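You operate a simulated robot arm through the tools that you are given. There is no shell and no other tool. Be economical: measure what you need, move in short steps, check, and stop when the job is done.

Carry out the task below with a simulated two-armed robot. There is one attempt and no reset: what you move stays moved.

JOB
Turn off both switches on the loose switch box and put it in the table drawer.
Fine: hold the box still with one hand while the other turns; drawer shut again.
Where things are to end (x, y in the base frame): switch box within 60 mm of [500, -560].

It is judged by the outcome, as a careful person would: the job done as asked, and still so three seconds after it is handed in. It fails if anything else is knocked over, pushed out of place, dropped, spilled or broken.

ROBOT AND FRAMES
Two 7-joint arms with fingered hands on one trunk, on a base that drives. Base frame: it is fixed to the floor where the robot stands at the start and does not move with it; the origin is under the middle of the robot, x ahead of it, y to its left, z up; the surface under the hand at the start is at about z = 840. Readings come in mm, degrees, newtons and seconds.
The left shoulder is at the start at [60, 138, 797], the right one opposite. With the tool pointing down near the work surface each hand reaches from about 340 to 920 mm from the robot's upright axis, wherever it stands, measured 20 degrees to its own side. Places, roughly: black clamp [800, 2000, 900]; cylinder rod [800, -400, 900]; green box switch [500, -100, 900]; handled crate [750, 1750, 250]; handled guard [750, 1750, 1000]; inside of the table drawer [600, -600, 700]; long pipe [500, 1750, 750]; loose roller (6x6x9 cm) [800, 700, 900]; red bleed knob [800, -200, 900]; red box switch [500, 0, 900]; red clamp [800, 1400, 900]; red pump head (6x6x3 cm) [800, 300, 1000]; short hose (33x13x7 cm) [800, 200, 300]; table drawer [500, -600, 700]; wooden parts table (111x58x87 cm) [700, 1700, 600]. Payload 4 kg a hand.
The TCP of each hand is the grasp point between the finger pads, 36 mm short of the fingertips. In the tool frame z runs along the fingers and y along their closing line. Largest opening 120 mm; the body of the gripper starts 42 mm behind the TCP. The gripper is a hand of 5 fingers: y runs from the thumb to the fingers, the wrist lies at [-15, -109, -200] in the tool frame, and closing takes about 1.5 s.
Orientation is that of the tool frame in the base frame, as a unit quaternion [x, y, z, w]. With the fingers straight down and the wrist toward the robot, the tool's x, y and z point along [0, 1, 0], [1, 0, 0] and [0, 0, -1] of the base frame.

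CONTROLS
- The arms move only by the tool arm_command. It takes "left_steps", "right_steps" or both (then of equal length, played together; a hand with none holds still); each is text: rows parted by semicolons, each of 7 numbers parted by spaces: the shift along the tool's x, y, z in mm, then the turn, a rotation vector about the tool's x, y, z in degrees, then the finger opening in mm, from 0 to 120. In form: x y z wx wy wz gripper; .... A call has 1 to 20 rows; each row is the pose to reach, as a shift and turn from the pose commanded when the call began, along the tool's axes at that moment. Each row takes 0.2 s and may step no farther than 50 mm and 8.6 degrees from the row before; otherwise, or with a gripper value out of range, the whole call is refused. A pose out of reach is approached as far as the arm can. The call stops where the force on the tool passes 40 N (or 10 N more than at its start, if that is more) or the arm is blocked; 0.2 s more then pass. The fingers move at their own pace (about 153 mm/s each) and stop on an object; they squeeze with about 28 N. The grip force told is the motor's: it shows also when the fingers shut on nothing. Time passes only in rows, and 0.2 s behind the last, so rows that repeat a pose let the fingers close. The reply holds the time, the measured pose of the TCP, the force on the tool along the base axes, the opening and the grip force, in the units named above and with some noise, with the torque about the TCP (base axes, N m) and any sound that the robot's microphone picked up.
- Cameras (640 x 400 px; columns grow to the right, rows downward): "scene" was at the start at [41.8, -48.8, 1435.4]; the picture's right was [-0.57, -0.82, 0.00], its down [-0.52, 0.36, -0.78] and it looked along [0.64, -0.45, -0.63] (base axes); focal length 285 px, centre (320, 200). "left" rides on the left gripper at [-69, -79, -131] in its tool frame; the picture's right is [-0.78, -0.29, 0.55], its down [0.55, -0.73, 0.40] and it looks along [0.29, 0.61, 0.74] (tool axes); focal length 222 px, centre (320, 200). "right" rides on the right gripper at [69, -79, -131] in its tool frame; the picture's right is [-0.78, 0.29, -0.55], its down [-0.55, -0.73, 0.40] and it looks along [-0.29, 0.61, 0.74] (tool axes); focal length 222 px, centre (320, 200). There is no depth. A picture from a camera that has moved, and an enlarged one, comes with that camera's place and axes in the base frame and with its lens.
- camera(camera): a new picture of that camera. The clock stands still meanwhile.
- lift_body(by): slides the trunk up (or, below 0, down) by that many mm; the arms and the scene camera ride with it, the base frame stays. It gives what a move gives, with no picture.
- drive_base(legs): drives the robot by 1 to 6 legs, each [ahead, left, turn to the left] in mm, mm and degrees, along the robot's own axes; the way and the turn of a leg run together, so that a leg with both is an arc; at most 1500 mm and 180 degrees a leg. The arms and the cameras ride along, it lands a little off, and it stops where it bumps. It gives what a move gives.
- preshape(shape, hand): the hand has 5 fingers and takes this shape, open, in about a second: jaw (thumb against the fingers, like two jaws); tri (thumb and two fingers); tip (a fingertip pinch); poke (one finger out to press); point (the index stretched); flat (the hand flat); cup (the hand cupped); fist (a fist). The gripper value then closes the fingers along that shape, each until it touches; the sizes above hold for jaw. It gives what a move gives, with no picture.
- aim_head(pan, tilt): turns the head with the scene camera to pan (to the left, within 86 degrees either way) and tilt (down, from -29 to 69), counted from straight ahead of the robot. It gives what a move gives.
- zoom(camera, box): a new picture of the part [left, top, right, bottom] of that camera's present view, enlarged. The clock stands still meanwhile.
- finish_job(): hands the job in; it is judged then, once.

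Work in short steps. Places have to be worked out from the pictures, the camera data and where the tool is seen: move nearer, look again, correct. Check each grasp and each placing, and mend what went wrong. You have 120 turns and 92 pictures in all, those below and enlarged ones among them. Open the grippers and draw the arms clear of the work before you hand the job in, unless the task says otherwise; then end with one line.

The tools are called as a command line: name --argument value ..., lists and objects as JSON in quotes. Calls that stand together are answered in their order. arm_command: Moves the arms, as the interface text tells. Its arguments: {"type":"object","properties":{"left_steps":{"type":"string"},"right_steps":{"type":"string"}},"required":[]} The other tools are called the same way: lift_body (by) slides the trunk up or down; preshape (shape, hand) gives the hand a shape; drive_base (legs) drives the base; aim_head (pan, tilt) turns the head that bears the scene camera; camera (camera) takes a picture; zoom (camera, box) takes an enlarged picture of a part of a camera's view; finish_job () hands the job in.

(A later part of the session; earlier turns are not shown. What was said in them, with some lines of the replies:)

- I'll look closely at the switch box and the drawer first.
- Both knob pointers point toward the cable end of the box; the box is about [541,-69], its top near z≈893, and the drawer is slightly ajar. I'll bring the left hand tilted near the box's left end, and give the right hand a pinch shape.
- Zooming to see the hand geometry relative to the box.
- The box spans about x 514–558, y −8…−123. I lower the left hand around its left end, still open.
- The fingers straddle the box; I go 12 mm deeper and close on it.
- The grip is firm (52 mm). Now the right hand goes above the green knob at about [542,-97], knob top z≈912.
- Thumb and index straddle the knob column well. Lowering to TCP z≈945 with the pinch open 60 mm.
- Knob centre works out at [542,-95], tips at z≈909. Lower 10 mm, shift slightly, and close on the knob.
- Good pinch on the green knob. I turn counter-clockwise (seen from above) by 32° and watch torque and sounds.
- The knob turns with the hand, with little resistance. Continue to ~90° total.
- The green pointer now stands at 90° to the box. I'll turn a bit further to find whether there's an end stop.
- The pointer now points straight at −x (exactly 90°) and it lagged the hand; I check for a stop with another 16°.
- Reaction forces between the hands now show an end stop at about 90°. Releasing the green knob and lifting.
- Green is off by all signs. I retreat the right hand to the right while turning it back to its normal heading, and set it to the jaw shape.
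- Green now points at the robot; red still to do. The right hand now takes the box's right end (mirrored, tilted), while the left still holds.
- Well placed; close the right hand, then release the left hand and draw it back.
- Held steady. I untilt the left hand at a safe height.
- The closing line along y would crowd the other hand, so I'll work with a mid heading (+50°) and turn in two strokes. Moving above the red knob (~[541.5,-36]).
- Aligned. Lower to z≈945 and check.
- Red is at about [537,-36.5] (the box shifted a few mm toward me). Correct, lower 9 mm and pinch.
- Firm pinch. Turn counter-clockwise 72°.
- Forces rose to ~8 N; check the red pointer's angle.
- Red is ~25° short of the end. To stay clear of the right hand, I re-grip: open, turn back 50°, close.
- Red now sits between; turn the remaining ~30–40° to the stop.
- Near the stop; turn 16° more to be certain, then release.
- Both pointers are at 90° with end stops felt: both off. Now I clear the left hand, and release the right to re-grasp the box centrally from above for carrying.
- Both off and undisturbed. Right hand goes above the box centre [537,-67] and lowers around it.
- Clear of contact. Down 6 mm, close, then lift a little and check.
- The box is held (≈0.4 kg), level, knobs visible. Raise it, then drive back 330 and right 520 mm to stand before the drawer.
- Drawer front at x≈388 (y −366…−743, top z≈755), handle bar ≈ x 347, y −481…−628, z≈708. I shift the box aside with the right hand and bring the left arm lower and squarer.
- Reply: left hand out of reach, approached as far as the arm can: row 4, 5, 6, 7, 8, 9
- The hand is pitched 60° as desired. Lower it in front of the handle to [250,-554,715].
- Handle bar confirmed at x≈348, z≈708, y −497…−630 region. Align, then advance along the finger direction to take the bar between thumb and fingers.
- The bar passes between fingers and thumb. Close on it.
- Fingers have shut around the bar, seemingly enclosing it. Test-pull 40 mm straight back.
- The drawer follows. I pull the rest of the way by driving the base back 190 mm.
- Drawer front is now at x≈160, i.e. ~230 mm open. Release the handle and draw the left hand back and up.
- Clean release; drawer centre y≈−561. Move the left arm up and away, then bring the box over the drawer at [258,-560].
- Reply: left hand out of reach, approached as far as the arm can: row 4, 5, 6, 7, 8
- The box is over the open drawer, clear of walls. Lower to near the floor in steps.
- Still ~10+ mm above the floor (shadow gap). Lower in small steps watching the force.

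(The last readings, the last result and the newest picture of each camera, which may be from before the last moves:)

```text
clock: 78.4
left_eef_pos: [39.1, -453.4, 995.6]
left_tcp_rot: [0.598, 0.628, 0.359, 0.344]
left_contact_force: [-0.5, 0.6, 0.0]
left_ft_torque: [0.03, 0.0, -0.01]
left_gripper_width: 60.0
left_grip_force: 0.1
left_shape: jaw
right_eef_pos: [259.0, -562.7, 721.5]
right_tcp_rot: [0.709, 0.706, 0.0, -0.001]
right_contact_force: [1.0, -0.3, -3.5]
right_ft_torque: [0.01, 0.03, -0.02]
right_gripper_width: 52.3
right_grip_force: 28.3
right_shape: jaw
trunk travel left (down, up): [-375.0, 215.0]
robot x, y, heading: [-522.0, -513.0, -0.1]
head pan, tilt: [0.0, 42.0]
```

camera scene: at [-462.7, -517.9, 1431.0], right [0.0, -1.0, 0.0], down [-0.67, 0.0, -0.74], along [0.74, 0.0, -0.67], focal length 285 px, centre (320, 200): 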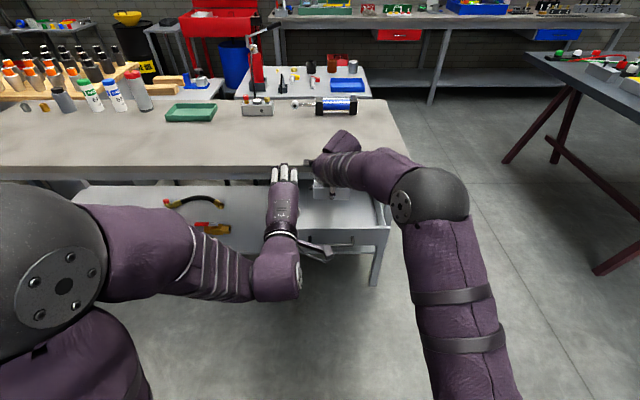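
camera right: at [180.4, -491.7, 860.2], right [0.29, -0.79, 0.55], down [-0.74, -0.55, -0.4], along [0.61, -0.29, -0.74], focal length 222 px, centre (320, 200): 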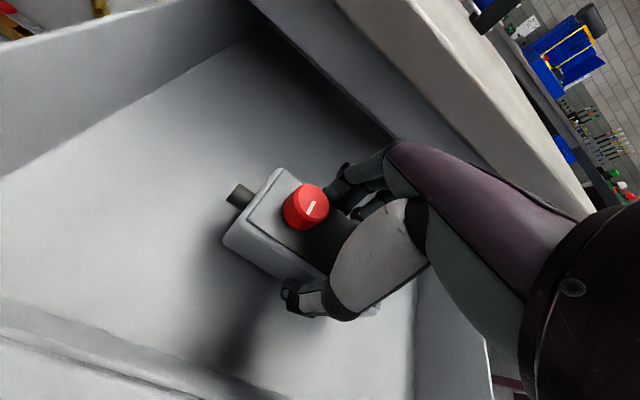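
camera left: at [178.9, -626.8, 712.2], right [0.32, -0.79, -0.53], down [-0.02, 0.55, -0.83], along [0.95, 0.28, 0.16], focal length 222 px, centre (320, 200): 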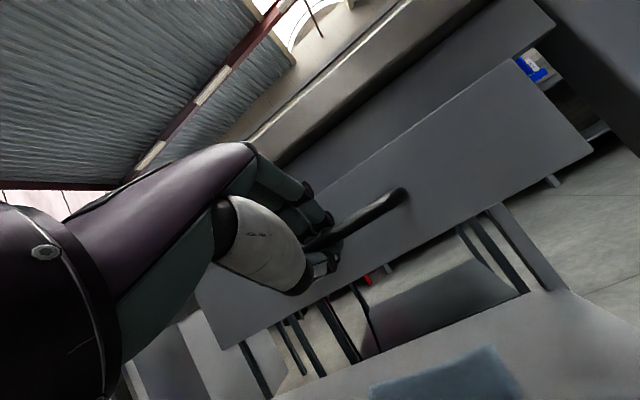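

No contact yet; continue slowly.

arm_command --right_steps "0 0 3 0 0 0 35; 0 0 6 0 0 0 35; 0 0 8 0 0 0 35; 0 0 8 0 0 0 35"

zoom --camera "right" --box '[180, 150, 420, 350]'

```text
clock: 79.4
left_eef_pos: [36.4, -453.3, 996.6]
left_tcp_rot: [0.599, 0.627, 0.359, 0.345]
left_contact_force: [0.4, 0.8, -0.5]
left_ft_torque: [0.03, -0.02, -0.01]
left_gripper_width: 60.0
left_grip_force: 0.1
left_shape: jaw
right_eef_pos: [259.7, -563.1, 718.1]
right_tcp_rot: [0.708, 0.706, 0.004, 0.002]
right_contact_force: [0.9, -1.8, 28.7]
right_ft_torque: [-0.14, 0.13, 0.05]
right_gripper_width: 53.2
right_grip_force: 28.2
right_shape: jaw
trunk travel left (down, up): [-375.0, 215.0]
robot x, y, heading: [-518.3, -515.3, -0.5]
head pan, tilt: [0.0, 42.0]
```

```text
2.00 times, centred on (300, 250) of right
camera zoom: at [179.3, -491.6, 847.6], right [0.28, -0.79, 0.55], down [-0.73, -0.55, -0.4], along [0.62, -0.29, -0.73], focal length 444 px, centre (360, 100)
```

zoom: 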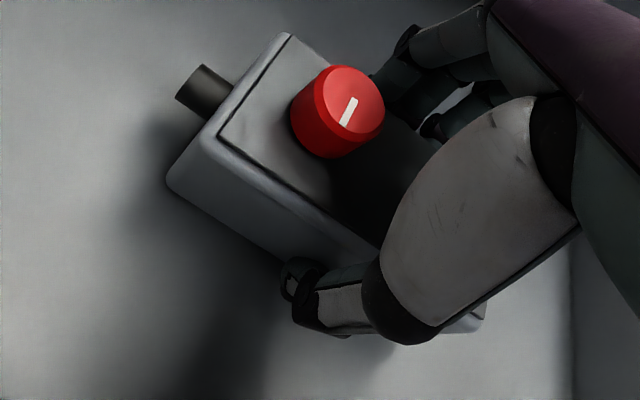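

The box rests on the drawer floor (29 N contact). Relieve slightly, open, and lift out.

arm_command --right_steps "0 0 -5 0 0 0 35; 0 0 -5 0 0 0 60; 0 0 -5 0 0 0 90; 0 0 -5 0 0 0 110; 0 0 -5 0 0 0 110; 0 0 -45 0 0 0 110; 0 0 -90 0 0 0 110; 0 0 -140 0 0 0 110; -30 -20 -180 0 0 0 110; -60 -40 -220 0 0 0 110"

camera --camera "right"

```text
refused: row 9 steps farther than a row can; nothing moved
```

```text
32 pictures are left
camera right: at [179.3, -491.6, 847.6], right [0.28, -0.79, 0.55], down [-0.73, -0.55, -0.4], along [0.62, -0.29, -0.73], focal length 222 px, centre (320, 200)
```

right: 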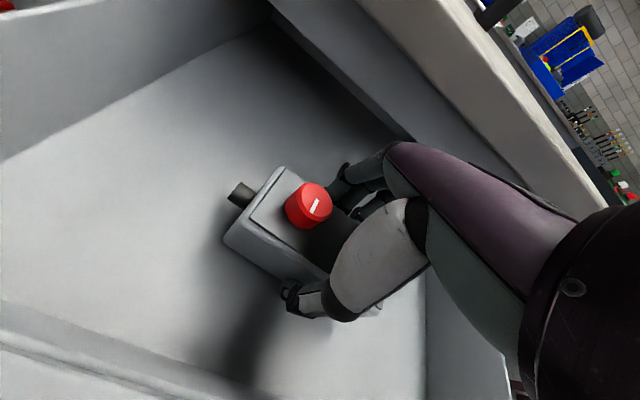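

Refused for step length; resend with shorter steps.

arm_command --right_steps "0 0 -5 0 0 0 35; 0 0 -5 0 0 0 60; 0 0 -5 0 0 0 90; 0 0 -5 0 0 0 110; 0 0 -5 0 0 0 110; 0 0 -45 0 0 0 110; 0 0 -90 0 0 0 110; 0 0 -135 0 0 0 110; -20 -15 -170 0 0 0 110; -45 -30 -200 0 0 0 110; -80 -45 -220 0 0 0 110; -120 -60 -220 0 0 0 110"

camera --camera "right"

camera --camera "scene"

```text
clock: 82.0
left_eef_pos: [38.6, -453.7, 995.7]
left_tcp_rot: [0.6, 0.627, 0.358, 0.345]
left_contact_force: [-0.5, 0.8, 0.9]
left_ft_torque: [0.01, 0.02, 0.04]
left_gripper_width: 59.9
left_grip_force: 0.1
left_shape: jaw
right_eef_pos: [198.6, -682.9, 933.9]
right_tcp_rot: [0.708, 0.706, 0.001, 0.0]
right_contact_force: [0.5, 0.2, 0.8]
right_ft_torque: [-0.01, 0.02, -0.04]
right_gripper_width: 109.9
right_grip_force: 0.1
right_shape: jaw
trunk travel left (down, up): [-375.0, 215.0]
robot x, y, heading: [-517.0, -518.2, -0.2]
head pan, tilt: [0.0, 42.0]
```

```text
31 pictures are left
camera right: at [118.8, -611.9, 1065.0], right [0.29, -0.79, 0.55], down [-0.74, -0.55, -0.4], along [0.61, -0.29, -0.74], focal length 222 px, centre (320, 200)
```

right: 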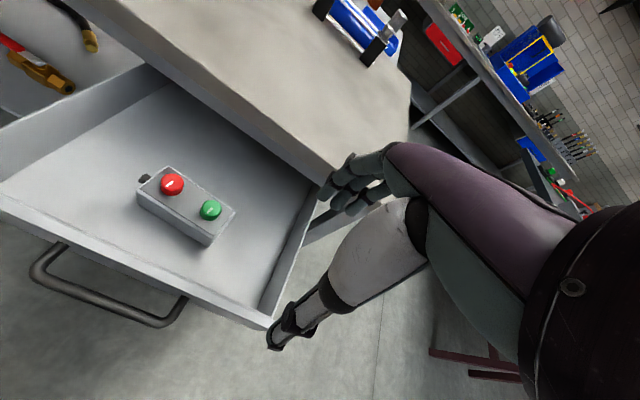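

```text
30 pictures are left
camera scene: at [-463.2, -518.4, 1431.0], right [0.0, -1.0, 0.0], down [-0.67, 0.0, -0.74], along [0.74, 0.0, -0.67], focal length 285 px, centre (320, 200)
```

scene: 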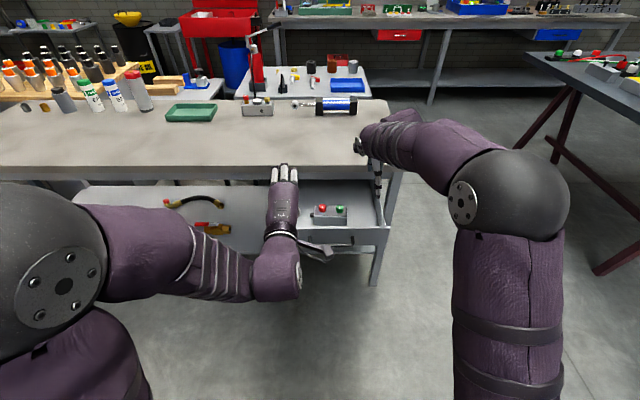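

The box sits level in the drawer, both pointers off. Move the right arm clear, make the left a fist and return it to in front of the handle.

arm_command --right_steps "-30 -30 -15 0 0 0 110; -60 -60 -30 0 0 0 110; -90 -90 -45 0 0 0 110; -110 -120 -60 0 0 0 110"

preshape --hand "left" --shape "fist"

arm_command --left_steps "-30 -20 15 0 0 0 0; -65 -50 30 0 0 0 0; -100 -80 45 0 0 0 0; -130 -110 60 0 0 0 0; -160 -140 75 0 0 0 0; -190 -170 95 0 0 0 0; -190 -200 115 0 0 0 0; -190 -200 115 0 0 0 0"

camera --camera "left"

camera --camera "scene"

```text
clock: 83.0
left_eef_pos: [38.2, -454.5, 996.2]
left_tcp_rot: [0.6, 0.627, 0.358, 0.345]
left_contact_force: [-0.4, -0.8, 0.3]
left_ft_torque: [0.03, 0.02, 0.0]
left_gripper_width: 60.0
left_grip_force: 0.1
left_shape: jaw
right_eef_pos: [76.6, -793.9, 995.4]
right_tcp_rot: [0.708, 0.706, 0.0, 0.0]
right_contact_force: [-0.9, 0.5, 0.0]
right_ft_torque: [0.01, -0.01, -0.01]
right_gripper_width: 110.2
right_grip_force: 0.1
right_shape: jaw
trunk travel left (down, up): [-375.0, 215.0]
robot x, y, heading: [-518.0, -516.1, -0.0]
head pan, tilt: [0.0, 42.0]
```

```text
clock: 83.9
left_eef_pos: [40.0, -452.8, 996.7]
left_tcp_rot: [0.599, 0.627, 0.358, 0.345]
left_contact_force: [0.4, 1.1, 1.2]
left_ft_torque: [-0.02, 0.03, 0.03]
left_gripper_width: 0.0
left_grip_force: 0.0
left_shape: fist
right_eef_pos: [76.8, -793.8, 994.5]
right_tcp_rot: [0.708, 0.706, 0.0, 0.0]
right_contact_force: [0.7, -0.2, -0.7]
right_ft_torque: [0.0, 0.0, 0.01]
right_gripper_width: 110.0
right_grip_force: 0.0
right_shape: jaw
trunk travel left (down, up): [-375.0, 215.0]
robot x, y, heading: [-517.7, -522.0, -0.1]
head pan, tilt: [0.0, 42.0]
```

```text
clock: 85.7
left_eef_pos: [46.5, -645.1, 766.5]
left_tcp_rot: [0.6, 0.628, 0.358, 0.345]
left_contact_force: [-0.5, -0.2, -1.1]
left_ft_torque: [0.05, -0.01, 0.01]
left_gripper_width: 0.2
left_grip_force: 0.1
left_shape: fist
right_eef_pos: [76.8, -793.4, 994.8]
right_tcp_rot: [0.708, 0.706, 0.0, 0.0]
right_contact_force: [-0.9, 0.2, 0.4]
right_ft_torque: [0.03, -0.01, 0.02]
right_gripper_width: 109.9
right_grip_force: 0.1
right_shape: jaw
trunk travel left (down, up): [-375.0, 215.0]
robot x, y, heading: [-522.0, -517.8, -0.4]
head pan, tilt: [0.0, 42.0]
```

```text
29 pictures are left
camera left: at [-104.8, -722.1, 765.1], right [0.36, -0.77, -0.53], down [-0.05, 0.54, -0.84], along [0.93, 0.33, 0.15], focal length 222 px, centre (320, 200)
```

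left: 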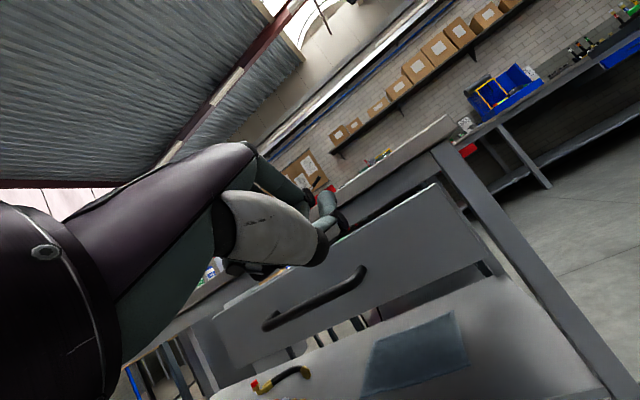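

```text
28 pictures are left
camera scene: at [-463.0, -517.9, 1431.0], right [0.0, -1.0, 0.0], down [-0.67, 0.0, -0.74], along [0.74, 0.0, -0.67], focal length 285 px, centre (320, 200)
```

scene: 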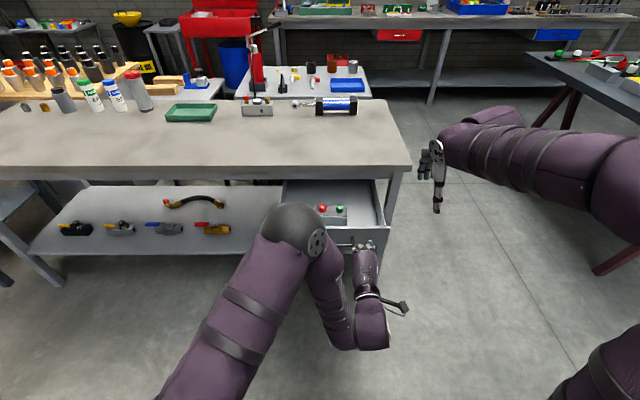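

Re-centre the fist on the handle (y≈−556) and lower it to bar height.

arm_command --left_steps "30 -17 10 0 0 0 0; 60 -35 20 0 0 0 0; 89 -52 32 0 0 0 0; 89 -52 45 0 0 0 0; 89 -52 45 0 0 0 0"

camera --camera "left"

zoom --camera "scene" --box '[240, 160, 440, 285]'

```text
clock: 86.9
left_eef_pos: [53.2, -553.5, 697.3]
left_tcp_rot: [0.6, 0.627, 0.358, 0.345]
left_contact_force: [-0.1, -0.4, 0.2]
left_ft_torque: [0.0, -0.01, 0.0]
left_gripper_width: 0.0
left_grip_force: 0.1
left_shape: fist
right_eef_pos: [76.9, -794.4, 994.4]
right_tcp_rot: [0.708, 0.706, 0.001, 0.0]
right_contact_force: [0.1, -0.5, -0.4]
right_ft_torque: [-0.01, 0.0, 0.04]
right_gripper_width: 109.9
right_grip_force: 0.1
right_shape: jaw
trunk travel left (down, up): [-375.0, 215.0]
robot x, y, heading: [-520.4, -517.8, -0.3]
head pan, tilt: [0.0, 42.0]
```

```text
27 pictures are left
camera left: at [-97.3, -631.2, 697.2], right [0.36, -0.77, -0.53], down [-0.05, 0.55, -0.84], along [0.93, 0.33, 0.15], focal length 222 px, centre (320, 200)
```

left: 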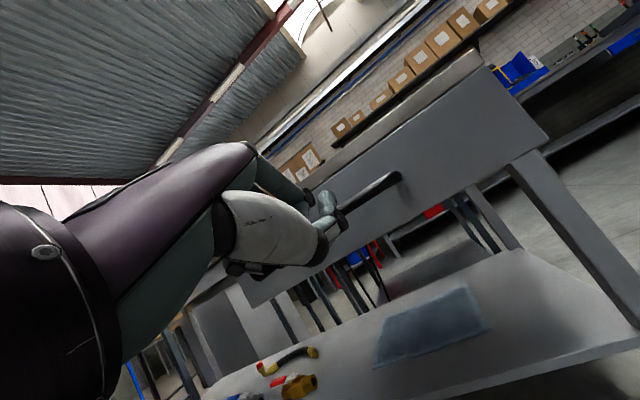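

```text
3.20 times, centred on (340, 222) of scene
camera zoom: at [-463.0, -518.1, 1431.0], right [0.0, -1.0, 0.0], down [-0.67, 0.0, -0.74], along [0.74, 0.0, -0.67], focal length 912 px, centre (256, 128)
```

zoom: 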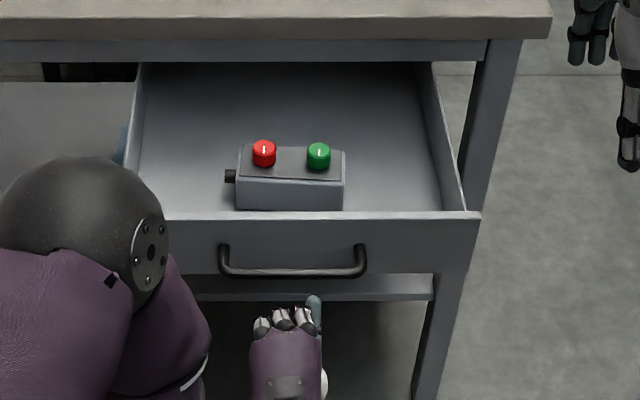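

The fist is square behind the bar. Push forward gently with the arm.

arm_command --left_steps "0 7.5 13 0 0 0 0; 0 15 26 0 0 0 0; 0 22.5 39 0 0 0 0; 0 30 52 0 0 0 0; 0 37.5 65 0 0 0 0; 0 45 78 0 0 0 0; 0 45 78 0 0 0 0"

zoom --camera "scene" --box '[240, 160, 440, 285]'

```text
clock: 88.5
left_eef_pos: [142.6, -551.0, 696.0]
left_tcp_rot: [0.6, 0.628, 0.358, 0.344]
left_contact_force: [0.3, 0.9, -0.3]
left_ft_torque: [-0.02, -0.03, -0.03]
left_gripper_width: 0.0
left_grip_force: 0.0
left_shape: fist
right_eef_pos: [77.8, -793.7, 995.0]
right_tcp_rot: [0.708, 0.706, 0.0, 0.0]
right_contact_force: [0.4, -0.4, -0.1]
right_ft_torque: [0.01, 0.02, 0.03]
right_gripper_width: 110.0
right_grip_force: 0.1
right_shape: jaw
trunk travel left (down, up): [-375.0, 215.0]
robot x, y, heading: [-517.6, -518.3, 0.0]
head pan, tilt: [0.0, 42.0]
```

```text
3.20 times, centred on (340, 222) of scene
camera zoom: at [-463.0, -518.0, 1431.0], right [0.0, -1.0, 0.0], down [-0.67, 0.0, -0.74], along [0.74, 0.0, -0.67], focal length 912 px, centre (256, 128)
```

zoom: 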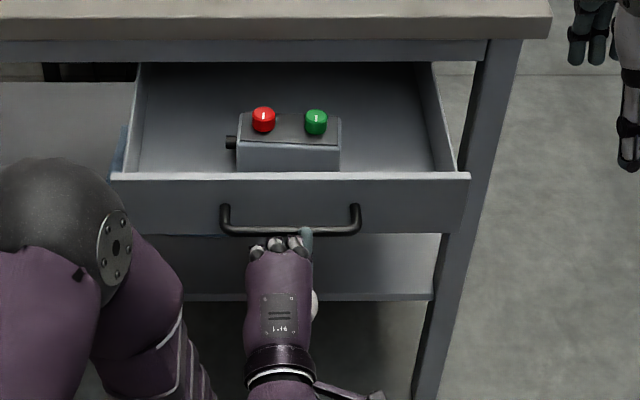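

The drawer slides in with the box riding along. Continue pushing 110 mm.

arm_command --left_steps "0 7.5 13 0 0 0 0; 0 15 26 0 0 0 0; 0 22.5 39 0 0 0 0; 0 30 52 0 0 0 0; 0 37.5 65 0 0 0 0; 0 45 78 0 0 0 0; 0 52.5 91 0 0 0 0; 0 55 95 0 0 0 0; 0 55 95 0 0 0 0"

camera --camera "scene"

```text
clock: 90.5
left_eef_pos: [252.5, -544.5, 695.0]
left_tcp_rot: [0.599, 0.628, 0.358, 0.344]
left_contact_force: [-0.8, -0.3, -0.1]
left_ft_torque: [0.0, 0.0, 0.01]
left_gripper_width: 0.1
left_grip_force: 0.0
left_shape: fist
right_eef_pos: [76.9, -793.7, 995.3]
right_tcp_rot: [0.708, 0.706, 0.0, 0.0]
right_contact_force: [-0.3, 0.2, -0.8]
right_ft_torque: [-0.03, -0.01, 0.0]
right_gripper_width: 110.1
right_grip_force: 0.0
right_shape: jaw
trunk travel left (down, up): [-375.0, 215.0]
robot x, y, heading: [-517.9, -516.2, -0.1]
head pan, tilt: [0.0, 42.0]
```

```text
24 pictures are left
camera scene: at [-463.0, -518.0, 1431.0], right [0.0, -1.0, 0.0], down [-0.67, 0.0, -0.74], along [0.74, 0.0, -0.67], focal length 285 px, centre (320, 200)
```

scene: 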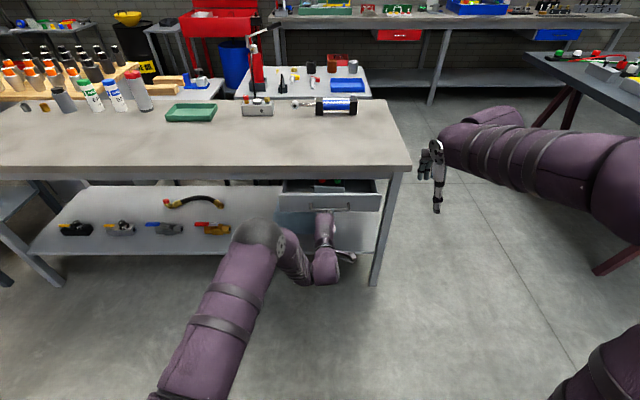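

Front now at about x≈310. Continue 70 mm, then check.

arm_command --left_steps "0 6 10.4 0 0 0 0; 0 12 20.8 0 0 0 0; 0 18 31.2 0 0 0 0; 0 24 41.6 0 0 0 0; 0 30 52 0 0 0 0; 0 35 60.6 0 0 0 0; 0 35 60.6 0 0 0 0"

zoom --camera "scene" --box '[240, 160, 440, 285]'

```text
clock: 92.1
left_eef_pos: [323.3, -541.0, 696.2]
left_tcp_rot: [0.598, 0.628, 0.36, 0.344]
left_contact_force: [-1.5, -0.5, 2.1]
left_ft_torque: [-0.01, -0.05, -0.05]
left_gripper_width: 0.0
left_grip_force: 0.0
left_shape: fist
right_eef_pos: [77.3, -791.8, 994.4]
right_tcp_rot: [0.709, 0.706, 0.0, 0.0]
right_contact_force: [0.1, 1.5, 0.6]
right_ft_torque: [0.0, -0.01, -0.03]
right_gripper_width: 109.8
right_grip_force: 0.0
right_shape: jaw
trunk travel left (down, up): [-375.0, 215.0]
robot x, y, heading: [-518.0, -519.1, -0.2]
head pan, tilt: [0.0, 42.0]
```

```text
3.20 times, centred on (340, 222) of scene
camera zoom: at [-463.4, -518.0, 1431.0], right [0.0, -1.0, 0.0], down [-0.67, 0.0, -0.74], along [0.74, 0.0, -0.67], focal length 912 px, centre (256, 128)
```

zoom: 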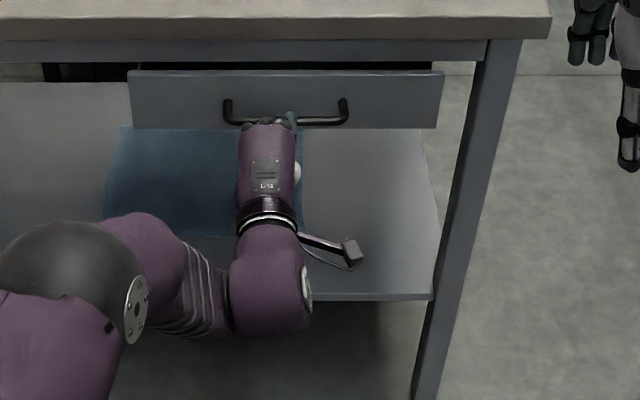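

Nearly shut; push in small steps until it stops.

arm_command --left_steps "0 3 5.2 0 0 0 0; 0 6 10.4 0 0 0 0; 0 9 15.6 0 0 0 0; 0 12 20.8 0 0 0 0; 0 15 26 0 0 0 0; 0 18 31 0 0 0 0; 0 21 36.4 0 0 0 0; 0 24 41.6 0 0 0 0; 0 24 41.6 0 0 0 0"

zoom --camera "scene" --box '[240, 160, 440, 285]'

```text
clock: 92.8
left_eef_pos: [330.7, -543.8, 694.4]
left_tcp_rot: [0.6, 0.626, 0.358, 0.345]
left_contact_force: [-24.7, 3.8, 8.0]
left_ft_torque: [-0.23, -0.54, -0.47]
left_gripper_width: 0.0
left_grip_force: 0.1
left_shape: fist
right_eef_pos: [73.8, -792.8, 996.1]
right_tcp_rot: [0.709, 0.706, 0.001, 0.0]
right_contact_force: [-0.2, -0.5, -0.6]
right_ft_torque: [-0.01, 0.03, 0.0]
right_gripper_width: 110.2
right_grip_force: 0.0
right_shape: jaw
trunk travel left (down, up): [-375.0, 215.0]
robot x, y, heading: [-519.3, -519.9, -0.0]
head pan, tilt: [0.0, 42.0]
stopped in row 3 (left hand): the force on the tool passed its limit at 54 N (the readings are from after the stop); the commanded pose is now the measured one
```

```text
3.20 times, centred on (340, 222) of scene
camera zoom: at [-467.0, -517.3, 1431.2], right [0.0, -1.0, 0.0], down [-0.67, 0.0, -0.74], along [0.74, 0.0, -0.67], focal length 912 px, centre (256, 128)
```

zoom: 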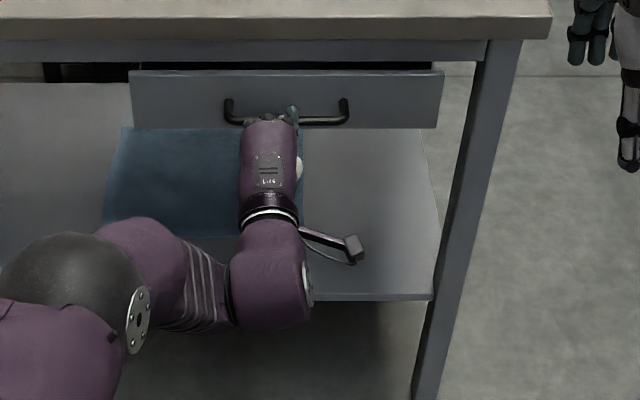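

It's stopped at x≈383, the same place the front was at the start: shut. Withdraw the left hand and check.

arm_command --left_steps "0 -10 -17 0 0 0 0; 0 -25 -43 0 0 0 0; 0 -45 -78 0 0 0 0; 0 -65 -113 0 0 0 0; 0 -85 -147 0 0 0 0; 0 -100 -173 0 0 0 0; 0 -100 -173 0 0 0 0"

zoom --camera "scene" --box '[240, 160, 440, 285]'

camera --camera "scene"

```text
clock: 94.4
left_eef_pos: [134.7, -550.3, 695.0]
left_tcp_rot: [0.601, 0.627, 0.358, 0.343]
left_contact_force: [-0.6, 0.5, -0.4]
left_ft_torque: [-0.01, 0.0, 0.0]
left_gripper_width: 0.0
left_grip_force: 0.1
left_shape: fist
right_eef_pos: [77.3, -793.5, 995.4]
right_tcp_rot: [0.708, 0.706, 0.0, 0.0]
right_contact_force: [-0.1, -0.4, -0.6]
right_ft_torque: [-0.02, -0.01, 0.0]
right_gripper_width: 110.0
right_grip_force: 0.0
right_shape: jaw
trunk travel left (down, up): [-375.0, 215.0]
robot x, y, heading: [-520.0, -515.9, -0.1]
head pan, tilt: [0.0, 42.0]
```

```text
3.20 times, centred on (340, 222) of scene
camera zoom: at [-463.7, -517.9, 1431.0], right [0.0, -1.0, 0.0], down [-0.67, 0.0, -0.74], along [0.74, 0.0, -0.67], focal length 912 px, centre (256, 128)
```

zoom: 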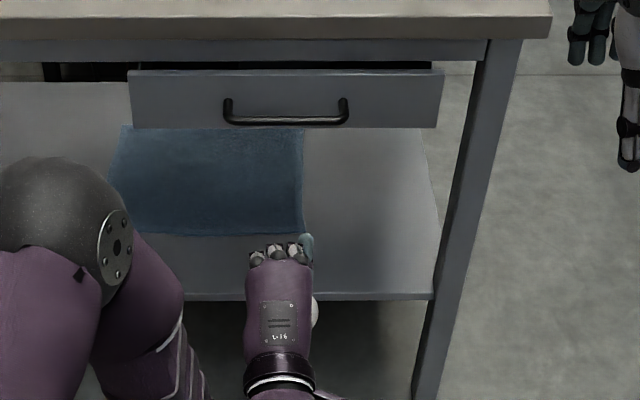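

```text
20 pictures are left
camera scene: at [-463.7, -517.9, 1431.0], right [0.0, -1.0, 0.0], down [-0.67, 0.0, -0.74], along [0.74, 0.0, -0.67], focal length 285 px, centre (320, 200)
```

scene: 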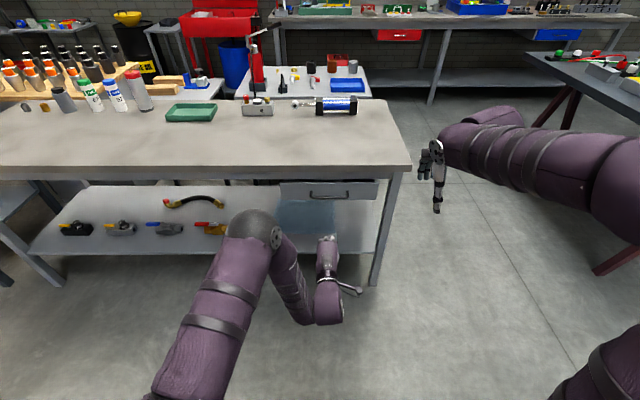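

The drawer is shut exactly as at the start and nothing else has moved. Open the left hand and finish.

preshape --hand "left" --shape "jaw"

finish_job

```text
clock: 95.3
left_eef_pos: [134.6, -551.5, 694.3]
left_tcp_rot: [0.601, 0.627, 0.357, 0.344]
left_contact_force: [-0.2, 0.8, -0.8]
left_ft_torque: [0.02, -0.01, 0.02]
left_gripper_width: 119.6
left_grip_force: 0.1
left_shape: jaw
right_eef_pos: [76.7, -793.5, 993.4]
right_tcp_rot: [0.708, 0.706, 0.0, 0.001]
right_contact_force: [-0.2, -0.2, 0.0]
right_ft_torque: [0.03, 0.0, -0.04]
right_gripper_width: 109.7
right_grip_force: 0.0
right_shape: jaw
trunk travel left (down, up): [-375.0, 215.0]
robot x, y, heading: [-518.3, -523.0, -0.2]
head pan, tilt: [0.0, 42.0]
```

```text
The job is handed in.
```

I turned both switches counter-clockwise to their end stops, about 90°, holding the box still with the other hand; the box has no off marking, so I took that stop as off. The box is in the drawer at about [487, -562] by my estimate (I can't see it with the drawer closed), the drawer is shut again, and both hands are open and clear.
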